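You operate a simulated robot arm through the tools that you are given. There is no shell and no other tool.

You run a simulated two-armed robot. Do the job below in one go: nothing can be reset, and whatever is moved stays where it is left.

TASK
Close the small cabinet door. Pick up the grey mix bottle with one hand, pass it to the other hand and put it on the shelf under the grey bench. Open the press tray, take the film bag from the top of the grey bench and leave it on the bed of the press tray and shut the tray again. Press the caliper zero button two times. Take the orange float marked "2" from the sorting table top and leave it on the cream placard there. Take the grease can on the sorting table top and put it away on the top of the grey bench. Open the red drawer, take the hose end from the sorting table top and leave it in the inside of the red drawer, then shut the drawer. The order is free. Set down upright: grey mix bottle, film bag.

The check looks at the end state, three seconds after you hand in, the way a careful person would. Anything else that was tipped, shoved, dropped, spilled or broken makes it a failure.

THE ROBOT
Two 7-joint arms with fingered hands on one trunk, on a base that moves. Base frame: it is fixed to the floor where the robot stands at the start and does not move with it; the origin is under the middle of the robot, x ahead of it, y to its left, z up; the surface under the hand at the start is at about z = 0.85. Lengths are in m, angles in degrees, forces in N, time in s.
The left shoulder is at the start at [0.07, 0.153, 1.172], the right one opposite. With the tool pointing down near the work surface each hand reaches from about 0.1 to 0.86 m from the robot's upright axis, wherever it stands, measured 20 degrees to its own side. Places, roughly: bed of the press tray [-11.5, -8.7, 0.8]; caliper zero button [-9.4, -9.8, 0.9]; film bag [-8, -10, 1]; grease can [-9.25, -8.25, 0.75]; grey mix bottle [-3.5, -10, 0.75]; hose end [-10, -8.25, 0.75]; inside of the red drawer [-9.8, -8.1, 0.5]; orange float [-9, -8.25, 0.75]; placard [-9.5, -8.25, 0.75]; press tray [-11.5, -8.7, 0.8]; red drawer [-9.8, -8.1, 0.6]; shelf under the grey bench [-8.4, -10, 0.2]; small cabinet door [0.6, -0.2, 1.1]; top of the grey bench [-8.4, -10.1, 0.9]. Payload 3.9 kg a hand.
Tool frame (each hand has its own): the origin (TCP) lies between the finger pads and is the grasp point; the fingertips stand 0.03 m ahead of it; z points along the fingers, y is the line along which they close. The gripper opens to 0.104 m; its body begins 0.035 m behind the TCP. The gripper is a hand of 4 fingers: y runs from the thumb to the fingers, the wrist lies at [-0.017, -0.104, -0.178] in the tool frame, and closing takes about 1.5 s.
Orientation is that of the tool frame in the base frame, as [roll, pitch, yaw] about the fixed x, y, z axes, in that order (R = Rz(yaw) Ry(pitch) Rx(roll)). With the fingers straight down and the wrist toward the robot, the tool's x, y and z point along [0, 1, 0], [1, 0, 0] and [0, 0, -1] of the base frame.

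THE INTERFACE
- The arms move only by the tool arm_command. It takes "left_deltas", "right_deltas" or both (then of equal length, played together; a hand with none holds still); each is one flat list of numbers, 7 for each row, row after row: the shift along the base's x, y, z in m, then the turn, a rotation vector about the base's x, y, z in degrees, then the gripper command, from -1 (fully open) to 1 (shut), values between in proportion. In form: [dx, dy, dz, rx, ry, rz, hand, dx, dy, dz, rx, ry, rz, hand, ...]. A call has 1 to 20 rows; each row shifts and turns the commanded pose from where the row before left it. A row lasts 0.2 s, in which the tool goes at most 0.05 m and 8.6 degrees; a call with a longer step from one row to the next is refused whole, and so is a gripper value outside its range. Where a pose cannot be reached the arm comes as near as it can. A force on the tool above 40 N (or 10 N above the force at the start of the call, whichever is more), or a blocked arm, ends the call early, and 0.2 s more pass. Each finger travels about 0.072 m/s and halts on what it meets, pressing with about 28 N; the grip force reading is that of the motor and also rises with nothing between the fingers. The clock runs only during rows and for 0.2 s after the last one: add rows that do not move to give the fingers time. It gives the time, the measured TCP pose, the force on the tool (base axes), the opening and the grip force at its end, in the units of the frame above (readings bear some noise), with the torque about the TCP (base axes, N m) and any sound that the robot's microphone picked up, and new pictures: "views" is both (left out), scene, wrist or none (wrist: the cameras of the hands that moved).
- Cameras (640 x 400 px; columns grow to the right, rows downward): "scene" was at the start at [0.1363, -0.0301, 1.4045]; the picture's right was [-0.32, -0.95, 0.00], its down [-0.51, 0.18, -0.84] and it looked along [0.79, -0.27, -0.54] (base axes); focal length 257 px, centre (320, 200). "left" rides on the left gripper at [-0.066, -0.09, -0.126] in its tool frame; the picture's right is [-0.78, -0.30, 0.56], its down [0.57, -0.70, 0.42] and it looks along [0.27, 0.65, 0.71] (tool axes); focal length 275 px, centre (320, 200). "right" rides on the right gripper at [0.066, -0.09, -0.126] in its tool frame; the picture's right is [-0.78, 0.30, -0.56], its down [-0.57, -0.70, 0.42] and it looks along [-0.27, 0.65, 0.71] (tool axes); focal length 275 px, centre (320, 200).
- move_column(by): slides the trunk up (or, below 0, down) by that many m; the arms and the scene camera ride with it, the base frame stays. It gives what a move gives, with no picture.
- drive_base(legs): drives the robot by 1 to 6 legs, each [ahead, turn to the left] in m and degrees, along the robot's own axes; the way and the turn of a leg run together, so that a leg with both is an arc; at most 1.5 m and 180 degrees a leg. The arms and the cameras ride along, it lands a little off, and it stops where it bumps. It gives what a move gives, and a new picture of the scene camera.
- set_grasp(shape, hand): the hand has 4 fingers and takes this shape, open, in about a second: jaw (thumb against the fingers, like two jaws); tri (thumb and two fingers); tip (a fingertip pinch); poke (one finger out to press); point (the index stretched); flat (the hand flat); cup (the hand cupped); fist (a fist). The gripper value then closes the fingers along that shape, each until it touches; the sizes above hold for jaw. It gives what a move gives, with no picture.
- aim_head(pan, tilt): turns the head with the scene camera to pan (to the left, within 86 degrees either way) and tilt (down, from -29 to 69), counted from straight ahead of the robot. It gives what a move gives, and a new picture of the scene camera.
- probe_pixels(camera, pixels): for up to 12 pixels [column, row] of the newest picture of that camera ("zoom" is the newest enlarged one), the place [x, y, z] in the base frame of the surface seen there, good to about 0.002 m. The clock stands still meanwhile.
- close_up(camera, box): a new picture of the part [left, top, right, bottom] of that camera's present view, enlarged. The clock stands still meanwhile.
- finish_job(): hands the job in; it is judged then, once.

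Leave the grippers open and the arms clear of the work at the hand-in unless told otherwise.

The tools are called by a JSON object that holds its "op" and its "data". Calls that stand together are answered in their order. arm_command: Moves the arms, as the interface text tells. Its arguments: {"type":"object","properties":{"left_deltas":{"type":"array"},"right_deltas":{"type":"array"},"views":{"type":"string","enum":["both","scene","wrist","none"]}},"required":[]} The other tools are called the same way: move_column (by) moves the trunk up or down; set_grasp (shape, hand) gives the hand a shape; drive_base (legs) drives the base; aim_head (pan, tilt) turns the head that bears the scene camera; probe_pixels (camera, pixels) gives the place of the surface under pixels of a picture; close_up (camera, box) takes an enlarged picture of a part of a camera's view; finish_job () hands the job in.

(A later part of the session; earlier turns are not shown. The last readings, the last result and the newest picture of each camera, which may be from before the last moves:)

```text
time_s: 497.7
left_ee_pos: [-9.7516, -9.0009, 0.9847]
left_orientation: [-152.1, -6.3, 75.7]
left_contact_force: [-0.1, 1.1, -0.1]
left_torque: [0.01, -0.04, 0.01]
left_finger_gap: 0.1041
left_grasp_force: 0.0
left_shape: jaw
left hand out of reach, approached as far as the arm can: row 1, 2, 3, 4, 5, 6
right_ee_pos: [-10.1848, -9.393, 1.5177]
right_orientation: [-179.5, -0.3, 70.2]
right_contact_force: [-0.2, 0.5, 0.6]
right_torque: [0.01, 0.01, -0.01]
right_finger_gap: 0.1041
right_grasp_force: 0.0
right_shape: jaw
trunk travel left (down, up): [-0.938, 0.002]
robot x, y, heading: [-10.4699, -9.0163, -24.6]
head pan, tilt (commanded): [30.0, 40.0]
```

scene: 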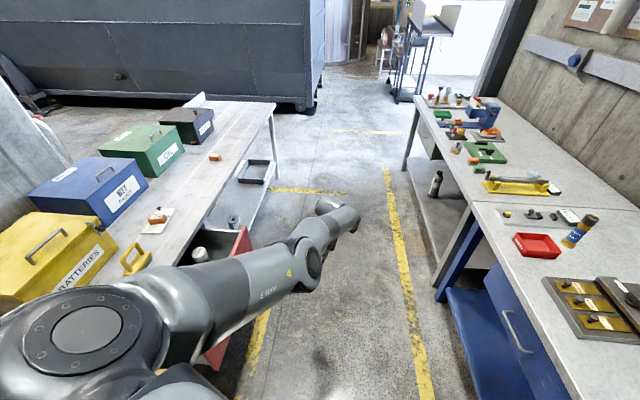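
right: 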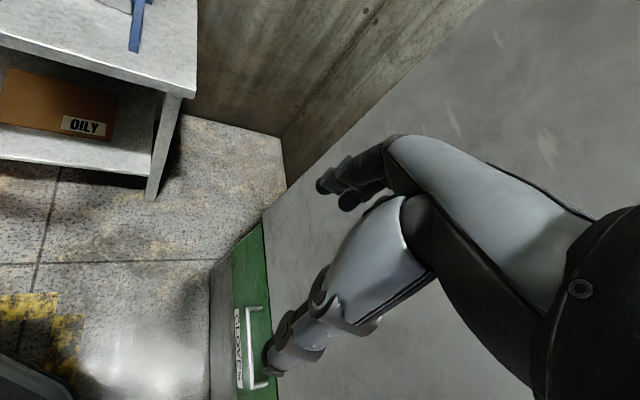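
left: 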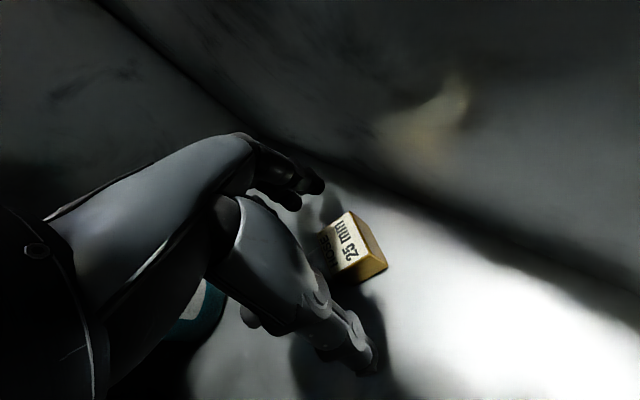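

It only inches up. I will try once more with more back-tilt and a pull toward my side to see whether the elbow frees.

{"op": "arm_command", "data": {"left_deltas": [-0.01, 0.01, 0.02, 3.3, 7.3, 0, -1, -0.02, 0.01, 0.03, 3.3, 7.3, 0, -1, -0.02, 0.01, 0.03, 3.3, 7.3, 0, -1, -0.02, 0.01, 0.03, 3.3, 7.3, 0, -1, -0.02, 0.01, 0.03, 0, 0, 0, -1, -0.02, 0.01, 0.03, 0, 0, 0, -1], "views": "scene"}}

```text
time_s: 499.1
left_ee_pos: [-9.8167, -8.9636, 1.0855]
left_orientation: [-120.2, -10.8, 70.8]
left_contact_force: [0.5, -0.1, 0.5]
left_torque: [0.0, 0.0, 0.01]
left_finger_gap: 0.1041
left_grasp_force: 0.1
left_shape: jaw
left hand out of reach, approached as far as the arm can: row 3, 5, 6
right_ee_pos: [-10.1852, -9.3933, 1.5176]
right_orientation: [-179.5, -0.4, 70.3]
right_contact_force: [0.0, -0.7, 0.8]
right_torque: [0.0, -0.01, 0.02]
right_finger_gap: 0.1039
right_grasp_force: 0.1
right_shape: jaw
trunk travel left (down, up): [-0.938, 0.002]
robot x, y, heading: [-10.4698, -9.02, -24.7]
head pan, tilt (commanded): [30.0, 40.0]
```

scene: 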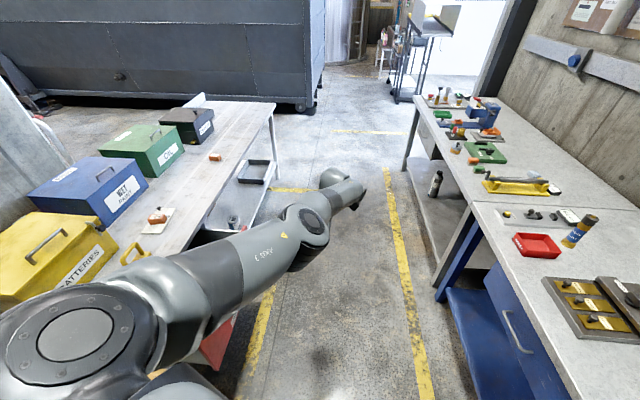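

Good progress: now at z 1.086. I will keep raising and pulling in.

{"op": "arm_command", "data": {"left_deltas": [-0.02, 0.01, 0.04, 0, 0, 0, -1, -0.02, 0.01, 0.04, 0, 0, 0, -1, -0.02, 0.01, 0.04, 0, 0, 0, -1, -0.02, 0.01, 0.04, 0, 0, 0, -1, -0.02, 0.01, 0.04, 0, 0, 0, -1, -0.02, 0.01, 0.04, 0, 0, 0, -1], "views": "scene"}}

```text
time_s: 500.5
left_ee_pos: [-9.7775, -8.9527, 1.2262]
left_orientation: [-120.1, -10.7, 70.9]
left_contact_force: [-0.8, -0.1, -0.5]
left_torque: [0.0, 0.0, -0.03]
left_finger_gap: 0.1038
left_grasp_force: 0.0
left_shape: jaw
left hand out of reach, approached as far as the arm can: row 1, 2, 3, 4, 5, 6
right_ee_pos: [-10.1857, -9.3919, 1.5171]
right_orientation: [-179.5, -0.3, 70.2]
right_contact_force: [-0.1, -0.5, 0.3]
right_torque: [0.0, 0.01, 0.01]
right_finger_gap: 0.1037
right_grasp_force: 0.1
right_shape: jaw
trunk travel left (down, up): [-0.938, 0.002]
robot x, y, heading: [-10.467, -9.0202, -24.8]
head pan, tilt (commanded): [30.0, 40.0]
```

scene: 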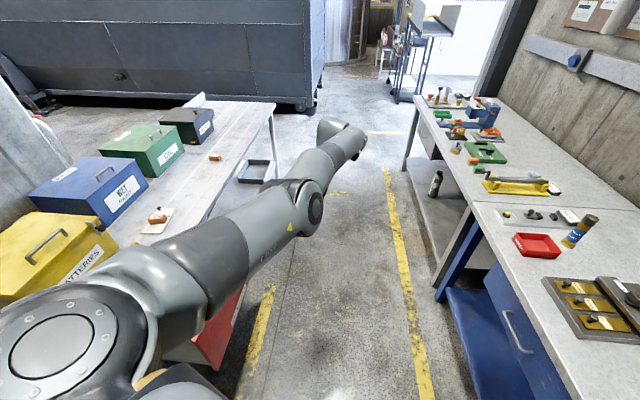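

Now at z 1.226 with the arm stretched forward. I will turn the hand back to fingers-down here (60°), which should make the elbow bend.

{"op": "arm_command", "data": {"left_deltas": [-0.01, 0.005, 0.01, -3.3, -7.3, 0, -1, -0.01, 0.005, 0.01, -3.3, -7.3, 0, -1, -0.01, 0.005, 0.01, -3.3, -7.3, 0, -1, -0.01, 0.005, 0.01, -3.3, -7.3, 0, -1, -0.01, 0.005, 0.01, -3.3, -7.3, 0, -1, -0.01, 0.005, 0.01, -3.3, -7.3, 0, -1, -0.01, 0.005, 0.01, -3.3, -7.3, 0, -1], "views": "scene"}}

```text
time_s: 502.1
left_ee_pos: [-9.5976, -8.9881, 1.3003]
left_orientation: [-171.9, -2.4, 77.2]
left_contact_force: [0.5, 0.5, -0.1]
left_torque: [0.02, -0.01, -0.01]
left_finger_gap: 0.1041
left_grasp_force: 0.0
left_shape: jaw
left hand out of reach, approached as far as the arm can: row 1, 2, 3, 4, 5, 6, 7
right_ee_pos: [-10.1859, -9.3933, 1.5172]
right_orientation: [-179.6, -0.3, 70.3]
right_contact_force: [0.0, -1.2, 0.1]
right_torque: [0.02, 0.02, 0.01]
right_finger_gap: 0.1043
right_grasp_force: 0.2
right_shape: jaw
trunk travel left (down, up): [-0.938, 0.002]
robot x, y, heading: [-10.471, -9.0198, -24.7]
head pan, tilt (commanded): [30.0, 40.0]
```

scene: 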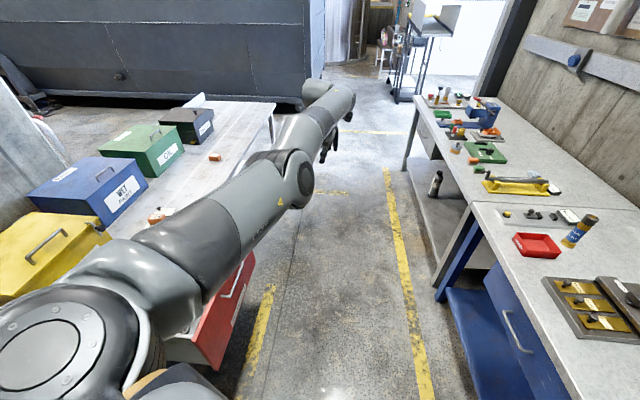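

The hand is fingers-down again with the arm straight ahead. I will now pull it straight inward with larger steps.

{"op": "arm_command", "data": {"left_deltas": [-0.04, 0.0, 0, -2, 0, 0, -1, -0.04, 0.0, -0.01, -2, 0, 0, -1, -0.04, 0.0, -0.01, -2, 0, 0, -1, -0.04, 0, -0.01, 0, 0, 0, -1, -0.04, 0, -0.01, 0, 0, 0, -1], "views": "scene"}}

```text
time_s: 503.3
left_ee_pos: [-9.6032, -9.0279, 1.256]
left_orientation: [-173.0, 3.4, 77.4]
left_contact_force: [0.4, 0.2, -0.6]
left_torque: [0.01, -0.01, 0.01]
left_finger_gap: 0.1038
left_grasp_force: 0.1
left_shape: jaw
left hand out of reach, approached as far as the arm can: row 1, 2, 3, 4, 5
right_ee_pos: [-10.1836, -9.3936, 1.5166]
right_orientation: [-179.4, -0.3, 70.2]
right_contact_force: [-0.1, -0.1, -0.2]
right_torque: [0.01, 0.0, -0.04]
right_finger_gap: 0.1037
right_grasp_force: 0.0
right_shape: jaw
trunk travel left (down, up): [-0.938, 0.002]
robot x, y, heading: [-10.4656, -9.0165, -24.6]
head pan, tilt (commanded): [30.0, 40.0]
```

scene: 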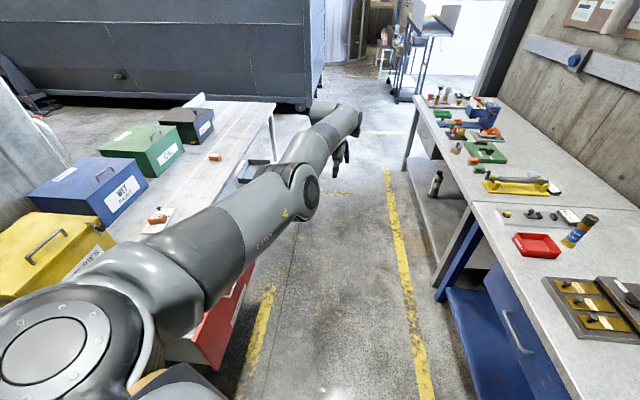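

It slides only along its reach limit. I will swing the straight arm inward toward my midline, where the shoulder has more freedom, and retry.

{"op": "arm_command", "data": {"left_deltas": [-0.015, -0.035, 0, 0, -2, 0, -1, -0.018, -0.036, 0, 0, -2, 0, -1, -0.02, -0.036, 0, 0, 0, 0, -1, -0.024, -0.036, 0, 0, 0, 0, -1, -0.028, -0.034, 0, 0, 0, 0, -1, -0.03, -0.03, 0, 0, 0, 0, -1, -0.035, -0.03, 0, 0, 0, 0, -1], "views": "scene"}}

```text
time_s: 504.9
left_ee_pos: [-9.6354, -9.1636, 1.2479]
left_orientation: [-177.0, 2.5, 77.1]
left_contact_force: [0.1, 0.2, -0.3]
left_torque: [0.01, 0.0, 0.01]
left_finger_gap: 0.1041
left_grasp_force: 0.0
left_shape: jaw
left hand out of reach, approached as far as the arm can: row 1, 2, 3, 4, 5, 6, 7
right_ee_pos: [-10.1853, -9.3921, 1.5178]
right_orientation: [-179.4, -0.3, 70.3]
right_contact_force: [0.3, 0.4, 0.2]
right_torque: [0.01, -0.01, 0.01]
right_finger_gap: 0.1039
right_grasp_force: 0.0
right_shape: jaw
trunk travel left (down, up): [-0.938, 0.002]
robot x, y, heading: [-10.4744, -9.019, -24.8]
head pan, tilt (commanded): [30.0, 40.0]
```

scene: 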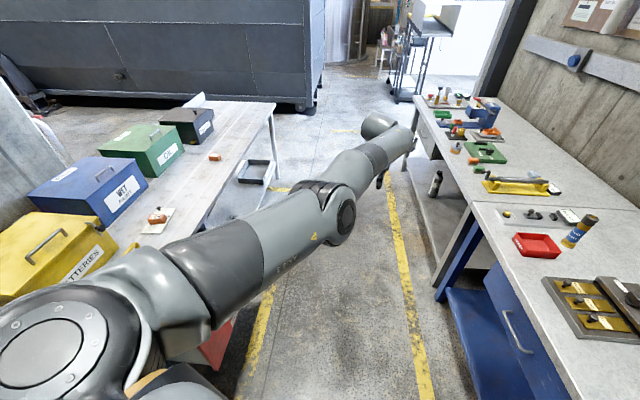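

It follows the swing. I will keep swinging inward past my midline so the elbow can roll outward, then pull in.

{"op": "arm_command", "data": {"left_deltas": [-0.02, -0.04, 0, 0, 0, 0, -1, -0.02, -0.04, 0, 0, 0, 0, -1, -0.025, -0.04, 0, 0, 0, 0, -1, -0.025, -0.04, 0, 0, 0, 0, -1, -0.03, -0.035, 0, 0, 0, 0, -1, -0.04, -0.02, 0, 0, 0, 0, -1, -0.045, 0, 0, 0, 0, 0, -1, -0.045, 0.01, 0, 0, 0, 0, -1], "views": "scene"}}

```text
time_s: 506.7
left_ee_pos: [-9.8023, -9.3924, 1.2472]
left_orientation: [-177.0, 3.2, 73.4]
left_contact_force: [0.2, -0.3, 0.3]
left_torque: [-0.05, 0.05, 0.03]
left_finger_gap: 0.1039
left_grasp_force: 0.0
left_shape: jaw
left hand out of reach, approached as far as the arm can: row 5, 6, 7, 8
right_ee_pos: [-10.1807, -9.39, 1.5179]
right_orientation: [-179.4, -0.2, 70.4]
right_contact_force: [0.1, -1.0, 0.6]
right_torque: [-0.02, 0.02, -0.02]
right_finger_gap: 0.1038
right_grasp_force: 0.1
right_shape: jaw
trunk travel left (down, up): [-0.938, 0.002]
robot x, y, heading: [-10.4691, -9.0172, -24.5]
head pan, tilt (commanded): [30.0, 40.0]
```

scene: 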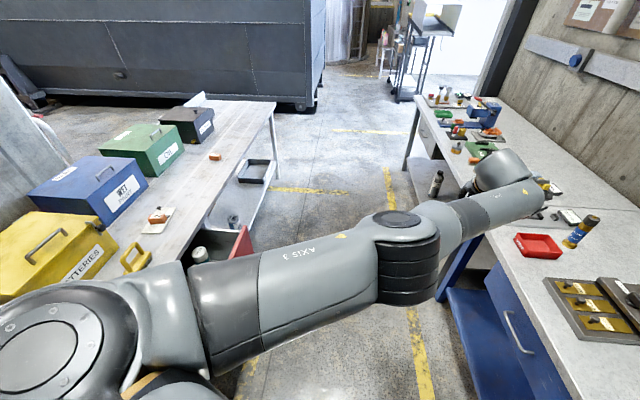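

Several rows went freely. The hand is now in front of my midline. I will pull it straight back toward me.

{"op": "arm_command", "data": {"left_deltas": [-0.027, 0.0125, 0, 0, 0, 0, -1, -0.027, 0.0125, 0, 0, 0, 0, -1, -0.027, 0.0125, 0, 0, 0, 0, -1, -0.027, 0.0125, 0, 0, 0, 0, -1, -0.027, 0.0125, 0, 0, 0, 0, -1], "views": "scene"}}

```text
time_s: 507.9
left_ee_pos: [-9.8065, -9.3948, 1.2476]
left_orientation: [-177.1, 3.1, 73.2]
left_contact_force: [-0.5, -0.4, 0.1]
left_torque: [0.0, 0.02, 0.01]
left_finger_gap: 0.1041
left_grasp_force: 0.0
left_shape: jaw
left hand out of reach, approached as far as the arm can: row 1, 2, 3, 4, 5
right_ee_pos: [-10.1852, -9.3924, 1.5178]
right_orientation: [-179.5, -0.2, 70.2]
right_contact_force: [0.3, -0.3, -0.2]
right_torque: [-0.02, 0.0, 0.02]
right_finger_gap: 0.1039
right_grasp_force: 0.0
right_shape: jaw
trunk travel left (down, up): [-0.938, 0.002]
robot x, y, heading: [-10.4678, -9.0191, -24.5]
head pan, tilt (commanded): [30.0, 40.0]
```

scene: 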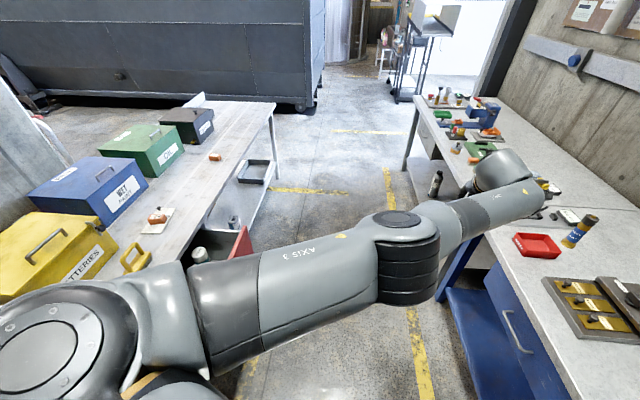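

No inward motion. I will test lowering the hand here, which might let the elbow fold outward.

{"op": "arm_command", "data": {"left_deltas": [0, 0, -0.03, 0, 0, 0, -1, 0, 0, -0.03, 0, 0, 0, -1, -0.015, 0.007, -0.03, 0, 0, 0, -1, -0.015, 0.007, -0.03, 0, 0, 0, -1], "views": "none"}}

{"op": "arm_command", "data": {"left_deltas": [0, 0, 0, 0, 0, 8, -1, 0, 0, 0, 0, 0, 8, -1, 0, 0, 0, 0, 0, 8, -1], "views": "scene"}}

```text
time_s: 508.9
left_ee_pos: [-9.8503, -9.4088, 1.1507]
left_orientation: [-176.7, 4.2, 69.2]
left_contact_force: [0.0, -0.6, 0.1]
left_torque: [0.03, 0.02, 0.0]
left_finger_gap: 0.1037
left_grasp_force: 0.1
left_shape: jaw
left hand out of reach, approached as far as the arm can: row 2, 4
right_ee_pos: [-10.1865, -9.3951, 1.5181]
right_orientation: [-179.6, -0.5, 70.2]
right_contact_force: [-0.3, -0.8, -0.4]
right_torque: [0.0, -0.01, -0.01]
right_finger_gap: 0.1038
right_grasp_force: 0.0
right_shape: jaw
trunk travel left (down, up): [-0.938, 0.002]
robot x, y, heading: [-10.472, -9.0152, -24.6]
head pan, tilt (commanded): [30.0, 40.0]
```

```text
time_s: 509.7
left_ee_pos: [-9.8353, -9.3778, 1.1431]
left_orientation: [-178.1, 4.7, 93.8]
left_contact_force: [-0.3, -0.1, 0.7]
left_torque: [0.0, 0.02, 0.0]
left_finger_gap: 0.1039
left_grasp_force: 0.0
left_shape: jaw
left hand out of reach, approached as far as the arm can: row 2, 3
right_ee_pos: [-10.1865, -9.3929, 1.5177]
right_orientation: [-179.5, -0.2, 70.3]
right_contact_force: [0.2, 0.0, -0.6]
right_torque: [0.03, -0.01, 0.03]
right_finger_gap: 0.104
right_grasp_force: 0.0
right_shape: jaw
trunk travel left (down, up): [-0.938, 0.002]
robot x, y, heading: [-10.4719, -9.0179, -24.7]
head pan, tilt (commanded): [30.0, 40.0]
```

scene: 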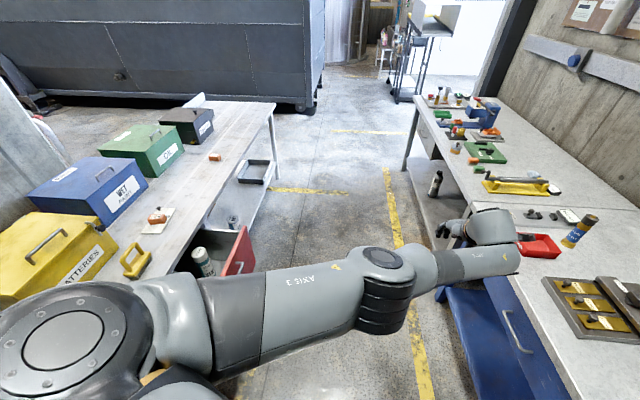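

I suspect the elbow went slightly past straight and sits on its stop. I will push the hand outward to straighten it fully, then pull back in.

{"op": "arm_command", "data": {"left_deltas": [0.025, -0.03, -0.008, 0, 0, -8, -1, 0.025, -0.03, -0.008, 0, 0, -8, -1, 0.025, -0.03, -0.008, 0, 0, -8, -1, 0.025, -0.03, -0.008, 0, 0, -8, -1], "views": "none"}}

{"op": "arm_command", "data": {"left_deltas": [-0.03, 0.03, -0.01, 0, 0, 0, -1, -0.03, 0.03, -0.01, 0, 0, 0, -1, -0.03, 0.03, -0.01, 0, 0, 0, -1, -0.03, 0.03, -0.01, 0, 0, 0, -1], "views": "scene"}}

```text
time_s: 510.7
left_ee_pos: [-9.8198, -9.3786, 1.1034]
left_orientation: [-178.2, 4.6, 65.7]
left_contact_force: [-0.1, -0.1, 0.3]
left_torque: [0.01, 0.04, -0.01]
left_finger_gap: 0.1039
left_grasp_force: 0.0
left_shape: jaw
left hand out of reach, approached as far as the arm can: row 1, 2, 3, 4
right_ee_pos: [-10.1853, -9.3936, 1.5172]
right_orientation: [-179.5, -0.2, 70.3]
right_contact_force: [-0.7, -0.3, -0.1]
right_torque: [0.04, 0.0, 0.0]
right_finger_gap: 0.1038
right_grasp_force: 0.1
right_shape: jaw
trunk travel left (down, up): [-0.938, 0.002]
robot x, y, heading: [-10.4722, -9.0185, -24.5]
head pan, tilt (commanded): [30.0, 40.0]
```

```text
time_s: 511.7
left_ee_pos: [-9.9401, -9.259, 1.0633]
left_orientation: [-178.3, 4.6, 65.8]
left_contact_force: [-0.7, 0.9, -0.2]
left_torque: [0.0, -0.01, 0.02]
left_finger_gap: 0.1041
left_grasp_force: 0.1
left_shape: jaw
right_ee_pos: [-10.1866, -9.3918, 1.5178]
right_orientation: [-179.5, -0.3, 70.3]
right_contact_force: [-0.4, -0.6, 1.1]
right_torque: [-0.01, -0.04, -0.05]
right_finger_gap: 0.104
right_grasp_force: 0.1
right_shape: jaw
trunk travel left (down, up): [-0.938, 0.002]
robot x, y, heading: [-10.4688, -9.0224, -24.6]
head pan, tilt (commanded): [30.0, 40.0]
```

scene: 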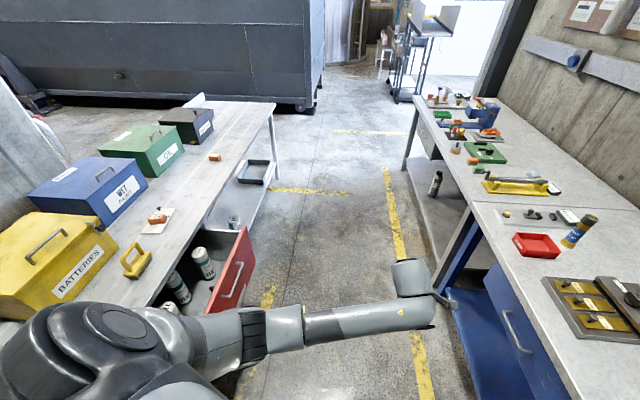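

That freed it. I will bring the left hand to a relaxed travel pose on my left side.

{"op": "arm_command", "data": {"left_deltas": [-0.012, 0.025, 0.02, 0, -1, 0, -1, -0.01, 0.028, 0.02, 0, -1, 0, -1, -0.006, 0.03, 0.02, 0, -1, 0, -1, -0.004, 0.03, 0.02, 0, -1, 0, -1, 0, 0.03, 0.02, 0, 0, 0, -1, 0, 0.03, 0.02, 0, 0, 0, -1, 0, 0.03, 0.02, 0, 0, 0, -1], "views": "scene"}}

```text
time_s: 513.3
left_ee_pos: [-9.9719, -9.0559, 1.2002]
left_orientation: [178.1, 3.0, 65.4]
left_contact_force: [0.1, -0.5, -0.7]
left_torque: [-0.02, 0.02, -0.01]
left_finger_gap: 0.1039
left_grasp_force: 0.1
left_shape: jaw
right_ee_pos: [-10.1863, -9.3926, 1.5183]
right_orientation: [-179.5, -0.2, 70.3]
right_contact_force: [-0.1, 0.7, -0.3]
right_torque: [0.0, 0.04, -0.01]
right_finger_gap: 0.1039
right_grasp_force: 0.0
right_shape: jaw
trunk travel left (down, up): [-0.938, 0.002]
robot x, y, heading: [-10.4738, -9.0179, -24.8]
head pan, tilt (commanded): [30.0, 40.0]
```

scene: 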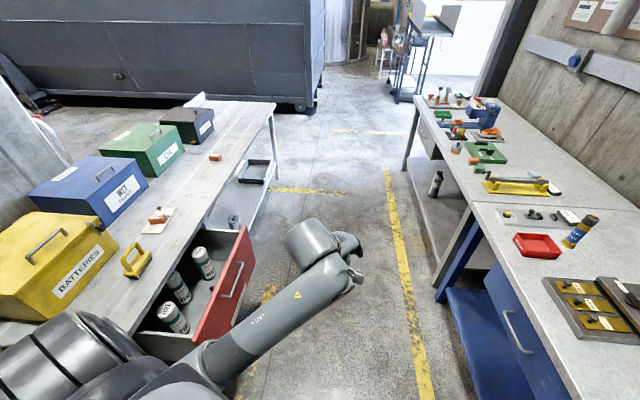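

The left arm is relaxed again. I will raise the left hand 0.2 m relative to the shoulder, then lower the trunk 0.3 m to the normal height and turn to face the drawer.

{"op": "arm_command", "data": {"left_deltas": [0, 0, 0.04, 0, 0, 0, -1, 0, 0, 0.04, 0, 0, 0, -1, 0, 0, 0.04, 0, 0, 0, -1, 0, 0, 0.04, 0, 0, 0, -1, 0, 0, 0.04, 0, 0, 0, -1], "views": "none"}}

{"op": "move_column", "data": {"by": -0.3}}

{"op": "drive_base", "data": {"legs": [[0.3, 0]]}}

```text
time_s: 514.5
left_ee_pos: [-9.9711, -9.0559, 1.3982]
left_orientation: [178.2, 3.1, 65.6]
left_contact_force: [-0.3, 0.7, 0.1]
left_torque: [0.01, 0.02, -0.01]
left_finger_gap: 0.1037
left_grasp_force: 0.1
left_shape: jaw
right_ee_pos: [-10.1846, -9.3885, 1.5187]
right_orientation: [-179.4, -0.2, 70.3]
right_contact_force: [-0.2, 0.1, 0.7]
right_torque: [0.02, -0.03, -0.01]
right_finger_gap: 0.1042
right_grasp_force: 0.1
right_shape: jaw
trunk travel left (down, up): [-0.938, 0.002]
robot x, y, heading: [-10.4711, -9.016, -24.4]
head pan, tilt (commanded): [30.0, 40.0]
```

```text
time_s: 517.5
left_ee_pos: [-9.9736, -9.0587, 1.099]
left_orientation: [178.2, 3.0, 65.5]
left_contact_force: [0.4, 0.4, 0.7]
left_torque: [0.02, 0.01, 0.01]
left_finger_gap: 0.1039
left_grasp_force: 0.0
left_shape: jaw
right_ee_pos: [-10.186, -9.3931, 1.2183]
right_orientation: [-179.5, -0.3, 70.3]
right_contact_force: [-0.2, 0.3, 0.2]
right_torque: [0.0, 0.0, 0.02]
right_finger_gap: 0.1038
right_grasp_force: 0.0
right_shape: jaw
trunk travel left (down, up): [-0.638, 0.302]
robot x, y, heading: [-10.4727, -9.0183, -24.9]
head pan, tilt (commanded): [30.0, 40.0]
```

```text
time_s: 519.5
left_ee_pos: [-9.7041, -9.1831, 1.0981]
left_orientation: [178.2, 3.0, 65.2]
left_contact_force: [0.4, -0.1, -0.2]
left_torque: [0.02, -0.01, 0.0]
left_finger_gap: 0.1039
left_grasp_force: 0.0
left_shape: jaw
right_ee_pos: [-9.9181, -9.5167, 1.2174]
right_orientation: [-179.6, -0.4, 70.0]
right_contact_force: [0.2, 0.3, 0.3]
right_torque: [0.0, 0.01, -0.01]
right_finger_gap: 0.104
right_grasp_force: 0.2
right_shape: jaw
trunk travel left (down, up): [-0.638, 0.302]
robot x, y, heading: [-10.2008, -9.142, -25.0]
head pan, tilt (commanded): [30.0, 40.0]
```

scene: 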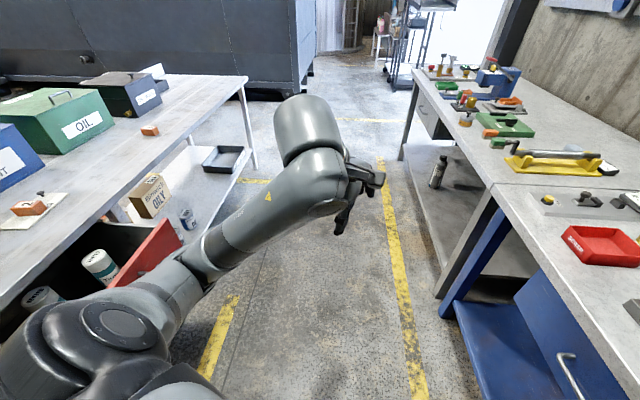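

Now I will go a bit further and turn left to face the drawer.

{"op": "drive_base", "data": {"legs": [[0.18, 0], [0, 114]]}}

{"op": "aim_head", "data": {"pan": -10, "tilt": 42}}

```text
time_s: 525.9
left_ee_pos: [-10.2198, -8.7516, 1.0994]
left_orientation: [178.2, 3.0, -178.7]
left_contact_force: [-0.2, 0.2, -0.3]
left_torque: [0.02, 0.01, 0.0]
left_finger_gap: 0.1041
left_grasp_force: 0.0
left_shape: jaw
right_ee_pos: [-9.8267, -8.7968, 1.2163]
right_orientation: [-179.5, -0.3, -173.8]
right_contact_force: [0.2, -0.6, -0.1]
right_torque: [-0.01, -0.01, 0.03]
right_finger_gap: 0.1038
right_grasp_force: 0.0
right_shape: jaw
trunk travel left (down, up): [-0.638, 0.302]
robot x, y, heading: [-10.0364, -9.2156, 91.4]
head pan, tilt (commanded): [30.0, 40.0]
```

scene: 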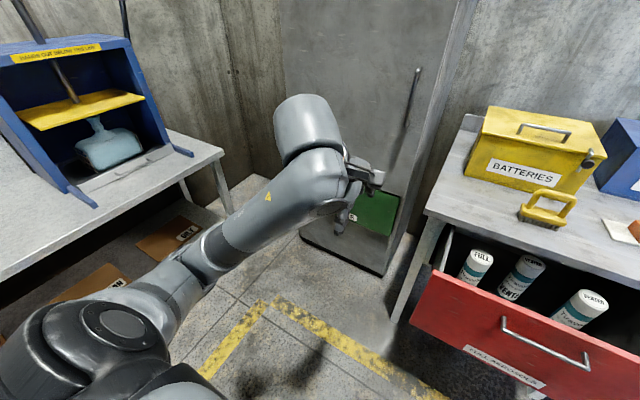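

```text
time_s: 526.9
left_ee_pos: [-10.2193, -8.7508, 1.0988]
left_orientation: [178.3, 3.0, -178.7]
left_contact_force: [0.2, -0.5, -0.5]
left_torque: [-0.02, 0.0, 0.0]
left_finger_gap: 0.1039
left_grasp_force: 0.0
left_shape: jaw
right_ee_pos: [-9.8259, -8.7962, 1.2188]
right_orientation: [-179.5, -0.3, -173.9]
right_contact_force: [1.6, -0.4, 0.2]
right_torque: [0.02, 0.01, -0.03]
right_finger_gap: 0.1037
right_grasp_force: 0.1
right_shape: jaw
trunk travel left (down, up): [-0.638, 0.302]
robot x, y, heading: [-10.0408, -9.2183, 91.2]
head pan, tilt (commanded): [-10.0, 42.0]
```

scene: 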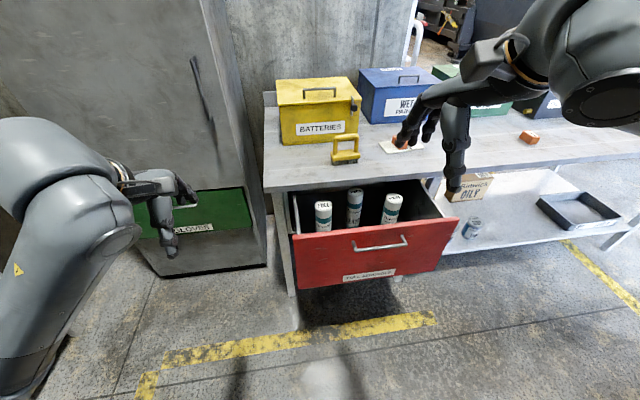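

I will extend the right hand a little (high above the drawer), and turn it to point forward with fingers closed, as when I opened the drawer.

{"op": "arm_command", "data": {"right_deltas": [0.015, 0.03, 0, 0, 0, -1.5, 1, 0.015, 0.03, 0, 0, 0, -1.5, 1, 0.015, 0.03, 0, 0, 0, -1.5, 1, 0.015, 0.03, -0.02, 0, 0, -1.5, 1, 0, 0, -0.02, 8.4, 0, 0, 1, 0, 0, -0.02, 8.4, 0, 0, 1, 0, 0, -0.02, 8.4, 0, 0, 1, 0, 0, -0.02, 8.4, 0, 0, 1, 0, 0, -0.02, 8.4, 0, 0, 1, 0, 0, 0, 8.4, 0, 0, 1, 0, 0, 0, 8.4, 0, 0, 1, 0, 0, 0, 8.4, 0, 0, 1, 0, 0, 0, 8.4, 0, 0, 1, 0, 0, 0, 8.4, 0, 0, 1, 0, 0, 0, 6, 0, 0, 1], "views": "both"}}

```text
time_s: 530.1
left_ee_pos: [-10.2207, -8.7511, 1.0991]
left_orientation: [178.3, 3.0, -178.6]
left_contact_force: [0.4, -0.9, -0.1]
left_torque: [-0.04, 0.03, -0.02]
left_finger_gap: 0.1039
left_grasp_force: 0.1
left_shape: jaw
right_ee_pos: [-9.7658, -8.6759, 1.0972]
right_orientation: [90.5, 0.3, -179.8]
right_contact_force: [0.3, -0.3, 0.4]
right_torque: [-0.01, 0.01, 0.02]
right_finger_gap: 0.0
right_grasp_force: 27.9
right_shape: jaw
trunk travel left (down, up): [-0.638, 0.302]
robot x, y, heading: [-10.0364, -9.2184, 91.2]
head pan, tilt (commanded): [-10.0, 42.0]
```

scene: 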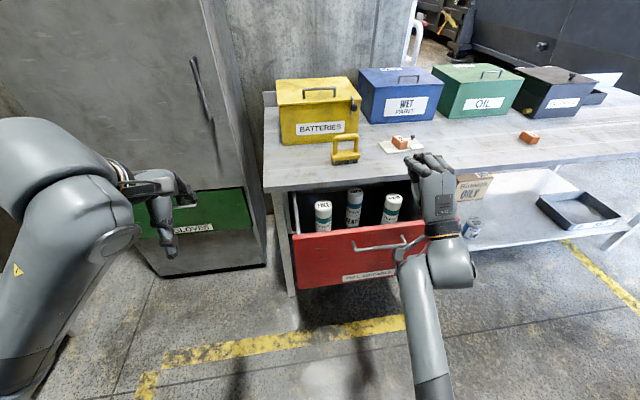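
right: 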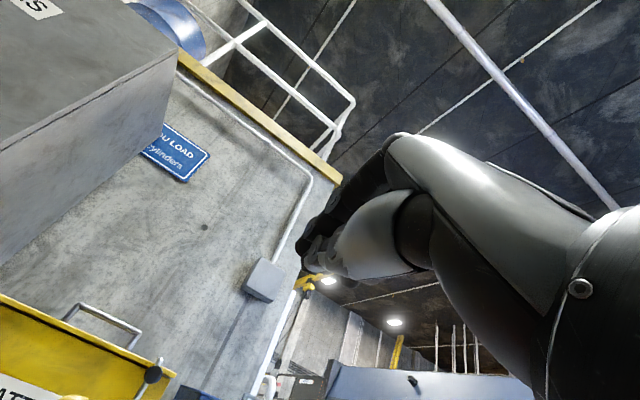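

The right hand points forward at (-9.766, -8.676). Before lowering past the handle bar (y = -8.65) I will draw it back 5 cm.

{"op": "arm_command", "data": {"right_deltas": [0, -0.02, 0, 0, 0, 0, 1, 0, -0.02, 0, 0, 0, 0, 1, 0, -0.015, 0, 0, 0, 0, 1], "views": "none"}}

{"op": "move_column", "data": {"by": -0.25}}

{"op": "aim_head", "data": {"pan": -15, "tilt": 30}}

```text
time_s: 530.9
left_ee_pos: [-10.2208, -8.7515, 1.0988]
left_orientation: [178.2, 3.1, -178.7]
left_contact_force: [-0.5, 0.3, 0.3]
left_torque: [0.03, 0.02, -0.02]
left_finger_gap: 0.1041
left_grasp_force: 0.0
left_shape: jaw
right_ee_pos: [-9.7673, -8.7326, 1.0962]
right_orientation: [90.5, 0.2, -179.8]
right_contact_force: [1.1, -0.4, 1.0]
right_torque: [0.01, 0.0, 0.0]
right_finger_gap: 0.0001
right_grasp_force: 28.3
right_shape: jaw
trunk travel left (down, up): [-0.638, 0.302]
robot x, y, heading: [-10.0406, -9.2142, 91.4]
head pan, tilt (commanded): [-10.0, 42.0]
```

```text
time_s: 533.5
left_ee_pos: [-10.22, -8.7502, 0.8483]
left_orientation: [178.2, 3.1, -178.8]
left_contact_force: [-0.3, 0.1, 0.4]
left_torque: [-0.01, -0.01, -0.02]
left_finger_gap: 0.1039
left_grasp_force: 0.0
left_shape: jaw
right_ee_pos: [-9.7661, -8.7317, 0.8454]
right_orientation: [90.5, 0.2, -179.6]
right_contact_force: [0.8, -0.3, -0.1]
right_torque: [0.01, -0.02, -0.01]
right_finger_gap: 0.0001
right_grasp_force: 28.4
right_shape: jaw
trunk travel left (down, up): [-0.388, 0.552]
robot x, y, heading: [-10.041, -9.2205, 91.5]
head pan, tilt (commanded): [-10.0, 42.0]
```

```text
time_s: 534.2
left_ee_pos: [-10.2201, -8.7511, 0.8485]
left_orientation: [178.3, 3.0, -178.7]
left_contact_force: [-0.2, -0.1, -0.4]
left_torque: [0.0, -0.01, 0.01]
left_finger_gap: 0.104
left_grasp_force: 0.0
left_shape: jaw
right_ee_pos: [-9.7672, -8.7294, 0.8458]
right_orientation: [90.5, 0.2, -179.8]
right_contact_force: [0.5, -0.3, -0.2]
right_torque: [-0.02, 0.0, 0.03]
right_finger_gap: 0.0
right_grasp_force: 27.6
right_shape: jaw
trunk travel left (down, up): [-0.388, 0.552]
robot x, y, heading: [-10.0391, -9.2186, 91.5]
head pan, tilt (commanded): [-15.0, 30.0]
```

scene: 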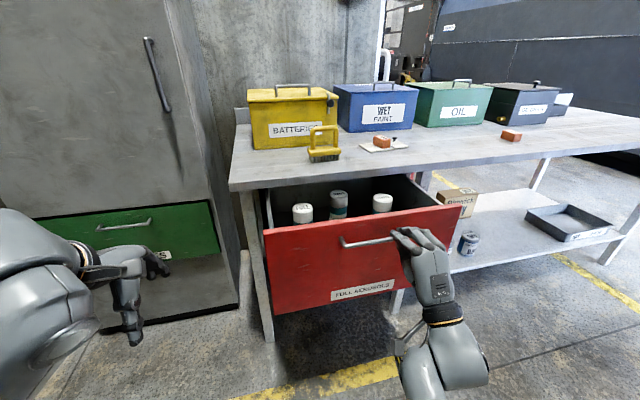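

I will lower the trunk another 0.21 m, so the fist is below the handle bar, at z about 0.635.

{"op": "move_column", "data": {"by": -0.21}}

{"op": "arm_command", "data": {"right_deltas": [0, 0.02, 0, 0, 0, 0, 1, 0, 0.02, 0, 0, 0, 0, 1, 0, 0.015, 0, 0, 0, 0, 1], "views": "both"}}

```text
time_s: 536.5
left_ee_pos: [-10.2202, -8.7519, 0.6376]
left_orientation: [178.2, 3.0, -178.7]
left_contact_force: [-0.2, 0.3, -0.4]
left_torque: [0.01, -0.03, 0.0]
left_finger_gap: 0.1038
left_grasp_force: 0.1
left_shape: jaw
right_ee_pos: [-9.7657, -8.732, 0.6361]
right_orientation: [90.5, 0.2, -179.7]
right_contact_force: [0.3, -0.2, -0.1]
right_torque: [0.02, 0.02, -0.02]
right_finger_gap: 0.0
right_grasp_force: 28.9
right_shape: jaw
trunk travel left (down, up): [-0.178, 0.762]
robot x, y, heading: [-10.0392, -9.2157, 91.3]
head pan, tilt (commanded): [-15.0, 30.0]
```

```text
time_s: 537.3
left_ee_pos: [-10.2202, -8.751, 0.6379]
left_orientation: [178.3, 3.0, -178.7]
left_contact_force: [0.0, -0.5, -0.8]
left_torque: [0.01, 0.02, 0.0]
left_finger_gap: 0.1038
left_grasp_force: 0.1
left_shape: jaw
right_ee_pos: [-9.7664, -8.677, 0.6368]
right_orientation: [90.5, 0.2, -179.7]
right_contact_force: [0.3, 0.3, 0.2]
right_torque: [-0.01, 0.02, 0.03]
right_finger_gap: 0.0002
right_grasp_force: 28.0
right_shape: jaw
trunk travel left (down, up): [-0.178, 0.762]
robot x, y, heading: [-10.0384, -9.2186, 91.4]
head pan, tilt (commanded): [-15.0, 30.0]
```

scene: 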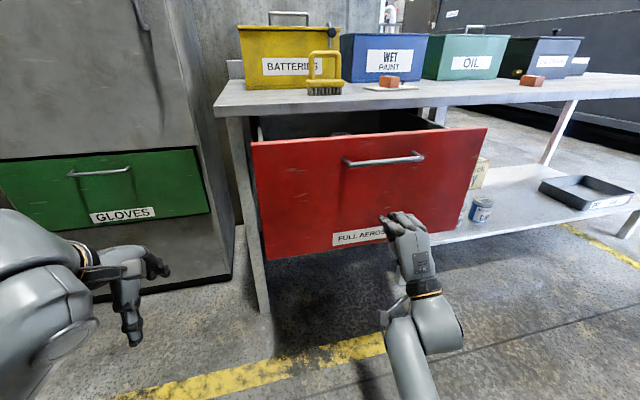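
right: 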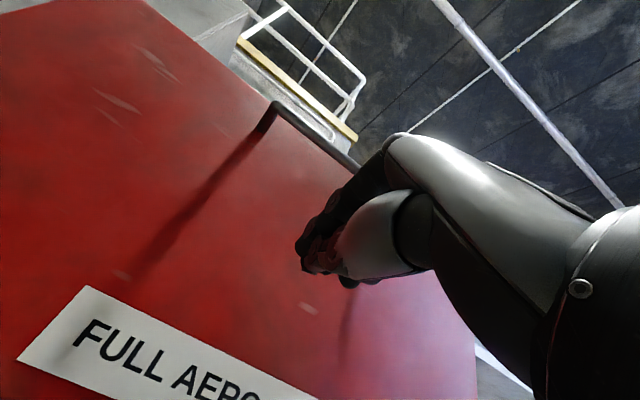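

The fist faces the drawer 5 cm away. To have reach for the full push I will pull the hand back 6 cm and drive the base 8 cm forward.

{"op": "arm_command", "data": {"right_deltas": [0, -0.02, 0, 0, 0, 0, 1, 0, -0.02, 0, 0, 0, 0, 1, 0, -0.02, 0, 0, 0, 0, 1], "views": "none"}}

{"op": "drive_base", "data": {"legs": [[0.08, -1.3]]}}

```text
time_s: 538.1
left_ee_pos: [-10.2202, -8.7516, 0.639]
left_orientation: [178.2, 3.1, -178.6]
left_contact_force: [0.2, 0.4, -0.6]
left_torque: [0.0, -0.01, 0.03]
left_finger_gap: 0.104
left_grasp_force: 0.3
left_shape: jaw
right_ee_pos: [-9.7675, -8.737, 0.6372]
right_orientation: [90.4, 0.2, -179.8]
right_contact_force: [0.3, -0.6, -0.3]
right_torque: [0.01, -0.01, -0.06]
right_finger_gap: 0.0
right_grasp_force: 27.9
right_shape: jaw
trunk travel left (down, up): [-0.178, 0.762]
robot x, y, heading: [-10.0385, -9.2135, 91.4]
head pan, tilt (commanded): [-15.0, 30.0]
```

```text
time_s: 539.1
left_ee_pos: [-10.2106, -8.6672, 0.6386]
left_orientation: [178.2, 3.0, -179.9]
left_contact_force: [0.2, -0.8, 1.0]
left_torque: [0.01, 0.02, 0.01]
left_finger_gap: 0.1041
left_grasp_force: 0.1
left_shape: jaw
right_ee_pos: [-9.7576, -8.6622, 0.6366]
right_orientation: [90.6, 0.2, 178.9]
right_contact_force: [0.5, 0.0, -0.9]
right_torque: [-0.03, 0.02, -0.04]
right_finger_gap: 0.0
right_grasp_force: 27.7
right_shape: jaw
trunk travel left (down, up): [-0.178, 0.762]
robot x, y, heading: [-10.0381, -9.1346, 90.2]
head pan, tilt (commanded): [-15.0, 30.0]
```

scene: 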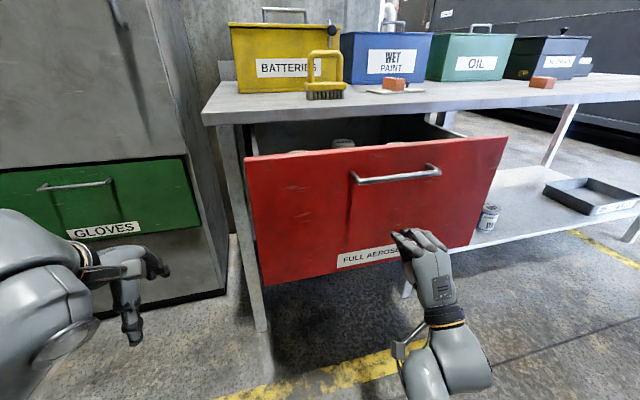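

Aligned (heading 90.2°). Now I push slowly forward so the cans inside stay standing.

{"op": "arm_command", "data": {"right_deltas": [0, 0.008, 0, 0, 0, 0, 1, 0, 0.008, 0, 0, 0, 0, 1, 0, 0.008, 0, 0, 0, 0, 1, 0, 0.008, 0, 0, 0, 0, 1, 0, 0.008, 0, 0, 0, 0, 1, 0, 0.01, 0, 0, 0, 0, 1, 0, 0.01, 0, 0, 0, 0, 1, 0, 0.011, 0, 0, 0, 0, 1, 0, 0.012, 0, 0, 0, 0, 1, 0, 0.012, 0, 0, 0, 0, 1, 0, 0.012, 0, 0, 0, 0, 1, 0, 0.012, 0, 0, 0, 0, 1], "views": "both"}}

```text
time_s: 541.8
left_ee_pos: [-10.2107, -8.6671, 0.6383]
left_orientation: [178.1, 3.1, 180.0]
left_contact_force: [-0.5, -0.7, 0.3]
left_torque: [-0.02, -0.02, -0.02]
left_finger_gap: 0.1039
left_grasp_force: 0.1
left_shape: jaw
right_ee_pos: [-9.7587, -8.5433, 0.6392]
right_orientation: [90.5, 0.2, 179.0]
right_contact_force: [0.1, 0.4, -0.5]
right_torque: [-0.01, 0.01, 0.02]
right_finger_gap: 0.0005
right_grasp_force: 27.6
right_shape: jaw
trunk travel left (down, up): [-0.178, 0.762]
robot x, y, heading: [-10.0394, -9.1381, 90.1]
head pan, tilt (commanded): [-15.0, 30.0]
```

scene: 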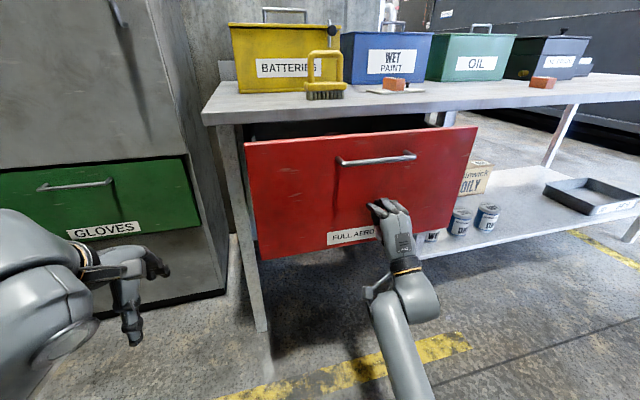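
right: 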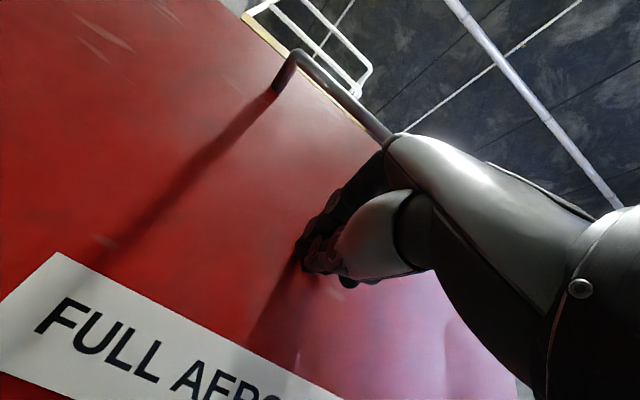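

The drawer is sliding in. I will keep pushing the remaining 17 cm at the same slow pace.

{"op": "arm_command", "data": {"right_deltas": [0, 0.01, 0, 0, 0, 0, 1, 0, 0.012, 0, 0, 0, 0, 1, 0, 0.012, 0, 0, 0, 0, 1, 0, 0.012, 0, 0, 0, 0, 1, 0, 0.012, 0, 0, 0, 0, 1, 0, 0.012, 0, 0, 0, 0, 1, 0, 0.012, 0, 0, 0, 0, 1, 0, 0.012, 0, 0, 0, 0, 1, 0, 0.012, 0, 0, 0, 0, 1, 0, 0.012, 0, 0, 0, 0, 1, 0, 0.01, 0, 0, 0, 0, 1, 0, 0.01, 0, 0, 0, 0, 1], "views": "both"}}

```text
time_s: 544.4
left_ee_pos: [-10.2101, -8.6669, 0.6381]
left_orientation: [178.2, 3.0, -179.9]
left_contact_force: [-0.2, 0.7, 0.5]
left_torque: [-0.03, -0.02, 0.02]
left_finger_gap: 0.104
left_grasp_force: 0.1
left_shape: jaw
right_ee_pos: [-9.7591, -8.4059, 0.6383]
right_orientation: [90.5, 0.2, 179.1]
right_contact_force: [0.4, -0.2, 1.2]
right_torque: [0.03, 0.01, 0.02]
right_finger_gap: 0.0002
right_grasp_force: 27.8
right_shape: jaw
trunk travel left (down, up): [-0.178, 0.762]
robot x, y, heading: [-10.0367, -9.1362, 89.9]
head pan, tilt (commanded): [-15.0, 30.0]
```

scene: 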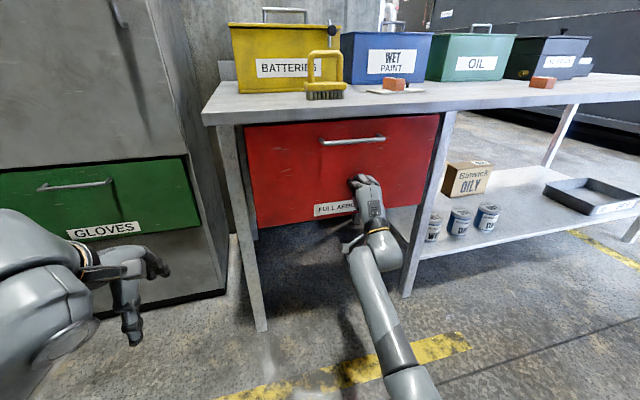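
right: 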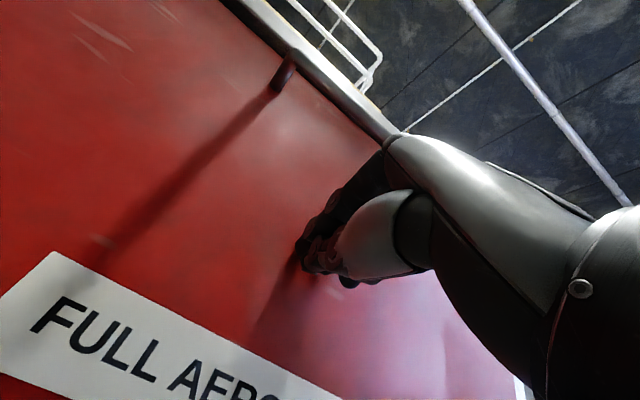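

Nearly shut. I will push the last centimetres in small steps until it stops.

{"op": "arm_command", "data": {"right_deltas": [0, 0.008, 0, 0, 0, 0, 1, 0, 0.008, 0, 0, 0, 0, 1, 0, 0.006, 0, 0, 0, 0, 1, 0, 0.005, 0, 0, 0, 0, 1, 0, 0.004, 0, 0, 0, 0, 1, 0, 0.003, 0, 0, 0, 0, 1], "views": "both"}}

```text
time_s: 545.8
left_ee_pos: [-10.2099, -8.6665, 0.6385]
left_orientation: [178.2, 3.0, 180.0]
left_contact_force: [0.3, 0.3, -1.0]
left_torque: [0.0, 0.0, 0.04]
left_finger_gap: 0.1038
left_grasp_force: 0.0
left_shape: jaw
right_ee_pos: [-9.7572, -8.3716, 0.6384]
right_orientation: [90.5, 0.2, 178.9]
right_contact_force: [-2.5, -10.0, 0.3]
right_torque: [0.04, -0.02, 0.18]
right_finger_gap: 0.0001
right_grasp_force: 28.2
right_shape: jaw
trunk travel left (down, up): [-0.178, 0.762]
robot x, y, heading: [-10.043, -9.1363, 90.0]
head pan, tilt (commanded): [-15.0, 30.0]
```

scene: 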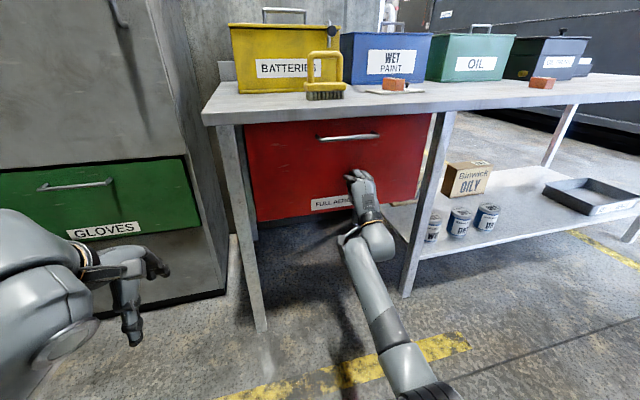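
right: 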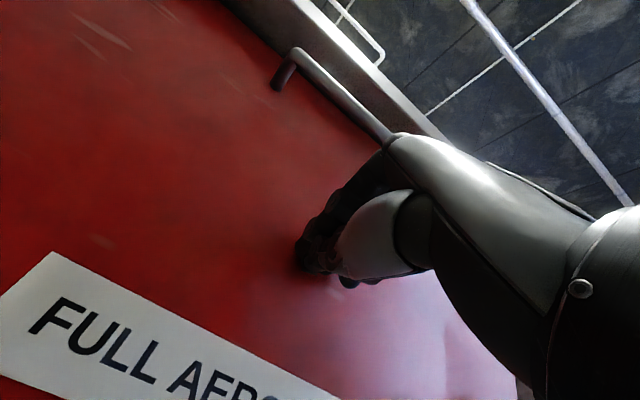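

It met the stop (10 N). I will press 3 mm more and probe the drawer face (it was y = -8.342 when shut).

{"op": "arm_command", "data": {"right_deltas": [0, 0.003, 0, 0, 0, 0, 1, 0, 0, 0, 0, 0, 0, 1], "views": "none"}}

{"op": "probe_pixels", "data": {"camera": "scene", "pixels": [[270, 180], [260, 150], [410, 150], [330, 160], [400, 180], [350, 137]]}}

```text
time_s: 546.3
left_ee_pos: [-10.2102, -8.6688, 0.638]
left_orientation: [178.1, 3.1, 179.9]
left_contact_force: [-0.4, -0.4, -0.2]
left_torque: [-0.04, 0.0, 0.01]
left_finger_gap: 0.1038
left_grasp_force: 0.0
left_shape: jaw
right_ee_pos: [-9.7574, -8.3708, 0.6397]
right_orientation: [90.2, 0.2, 179.0]
right_contact_force: [-3.8, -15.6, -1.2]
right_torque: [0.06, -0.03, 0.18]
right_finger_gap: 0.0
right_grasp_force: 27.8
right_shape: jaw
trunk travel left (down, up): [-0.178, 0.762]
robot x, y, heading: [-10.0415, -9.139, 89.9]
head pan, tilt (commanded): [-15.0, 30.0]
stopped in row 2 (right hand): the force on the tool passed its limit at 41 N (the readings are from after the stop); the commanded pose is now the measured one
```

```text
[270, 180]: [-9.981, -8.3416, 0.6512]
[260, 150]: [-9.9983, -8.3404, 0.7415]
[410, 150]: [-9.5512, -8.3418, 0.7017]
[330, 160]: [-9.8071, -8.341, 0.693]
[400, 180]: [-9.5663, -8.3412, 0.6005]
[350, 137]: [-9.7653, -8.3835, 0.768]
```

The drawer face is at y = -8.341: shut. I will withdraw the right hand and raise the trunk.

{"op": "arm_command", "data": {"right_deltas": [0, -0.02, 0, 0, 0, 0, 1, 0, -0.03, 0, 0, 0, 0, 1, 0, -0.04, 0, 0, 0, 0, 1, 0, -0.04, 0, 0, 0, 0, 0, 0, -0.04, 0, 0, 0, 0, -1, 0, -0.03, 0, 0, 0, 0, -1], "views": "none"}}

{"op": "move_column", "data": {"by": 0.4}}

{"op": "aim_head", "data": {"pan": 0, "tilt": 40}}

```text
time_s: 547.7
left_ee_pos: [-10.2105, -8.6663, 0.6386]
left_orientation: [178.2, 2.9, -179.9]
left_contact_force: [-0.6, 0.3, -0.3]
left_torque: [-0.02, -0.03, 0.01]
left_finger_gap: 0.1037
left_grasp_force: 0.0
left_shape: jaw
right_ee_pos: [-9.7574, -8.5702, 0.6391]
right_orientation: [90.3, 0.1, 179.0]
right_contact_force: [-1.1, 1.3, 0.3]
right_torque: [-0.01, -0.03, 0.0]
right_finger_gap: 0.0806
right_grasp_force: 0.0
right_shape: jaw
trunk travel left (down, up): [-0.178, 0.762]
robot x, y, heading: [-10.0396, -9.1406, 90.0]
head pan, tilt (commanded): [-15.0, 30.0]
```

```text
time_s: 551.5
left_ee_pos: [-10.2098, -8.6665, 1.0386]
left_orientation: [178.2, 3.0, -180.0]
left_contact_force: [-0.2, -0.8, -0.3]
left_torque: [-0.02, 0.0, -0.04]
left_finger_gap: 0.1039
left_grasp_force: 0.1
left_shape: jaw
right_ee_pos: [-9.7561, -8.5692, 1.0394]
right_orientation: [90.4, 0.2, 179.1]
right_contact_force: [-0.5, 0.8, 0.2]
right_torque: [-0.02, 0.01, -0.03]
right_finger_gap: 0.1031
right_grasp_force: 0.0
right_shape: jaw
trunk travel left (down, up): [-0.578, 0.362]
robot x, y, heading: [-10.038, -9.1384, 90.1]
head pan, tilt (commanded): [-15.0, 30.0]
```

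```text
time_s: 552.3
left_ee_pos: [-10.2118, -8.6672, 1.0388]
left_orientation: [178.3, 2.9, -179.9]
left_contact_force: [-0.4, -0.5, 0.1]
left_torque: [0.01, 0.03, -0.01]
left_finger_gap: 0.1039
left_grasp_force: 0.0
left_shape: jaw
right_ee_pos: [-9.7564, -8.5686, 1.0392]
right_orientation: [90.5, 0.2, 179.3]
right_contact_force: [0.2, -0.5, 0.3]
right_torque: [-0.01, 0.0, 0.01]
right_finger_gap: 0.1036
right_grasp_force: 0.0
right_shape: jaw
trunk travel left (down, up): [-0.578, 0.362]
robot x, y, heading: [-10.0406, -9.1391, 89.7]
head pan, tilt (commanded): [0.0, 40.0]
```

scene: 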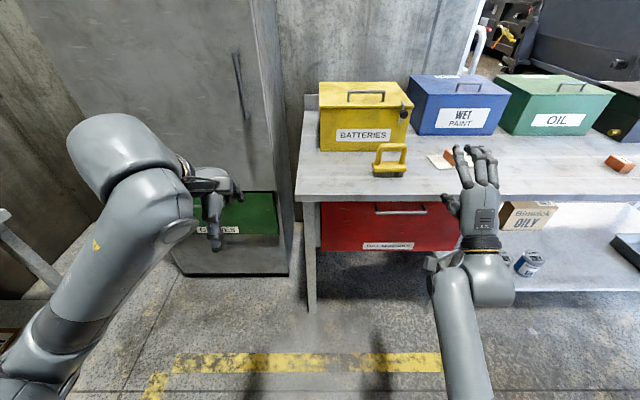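

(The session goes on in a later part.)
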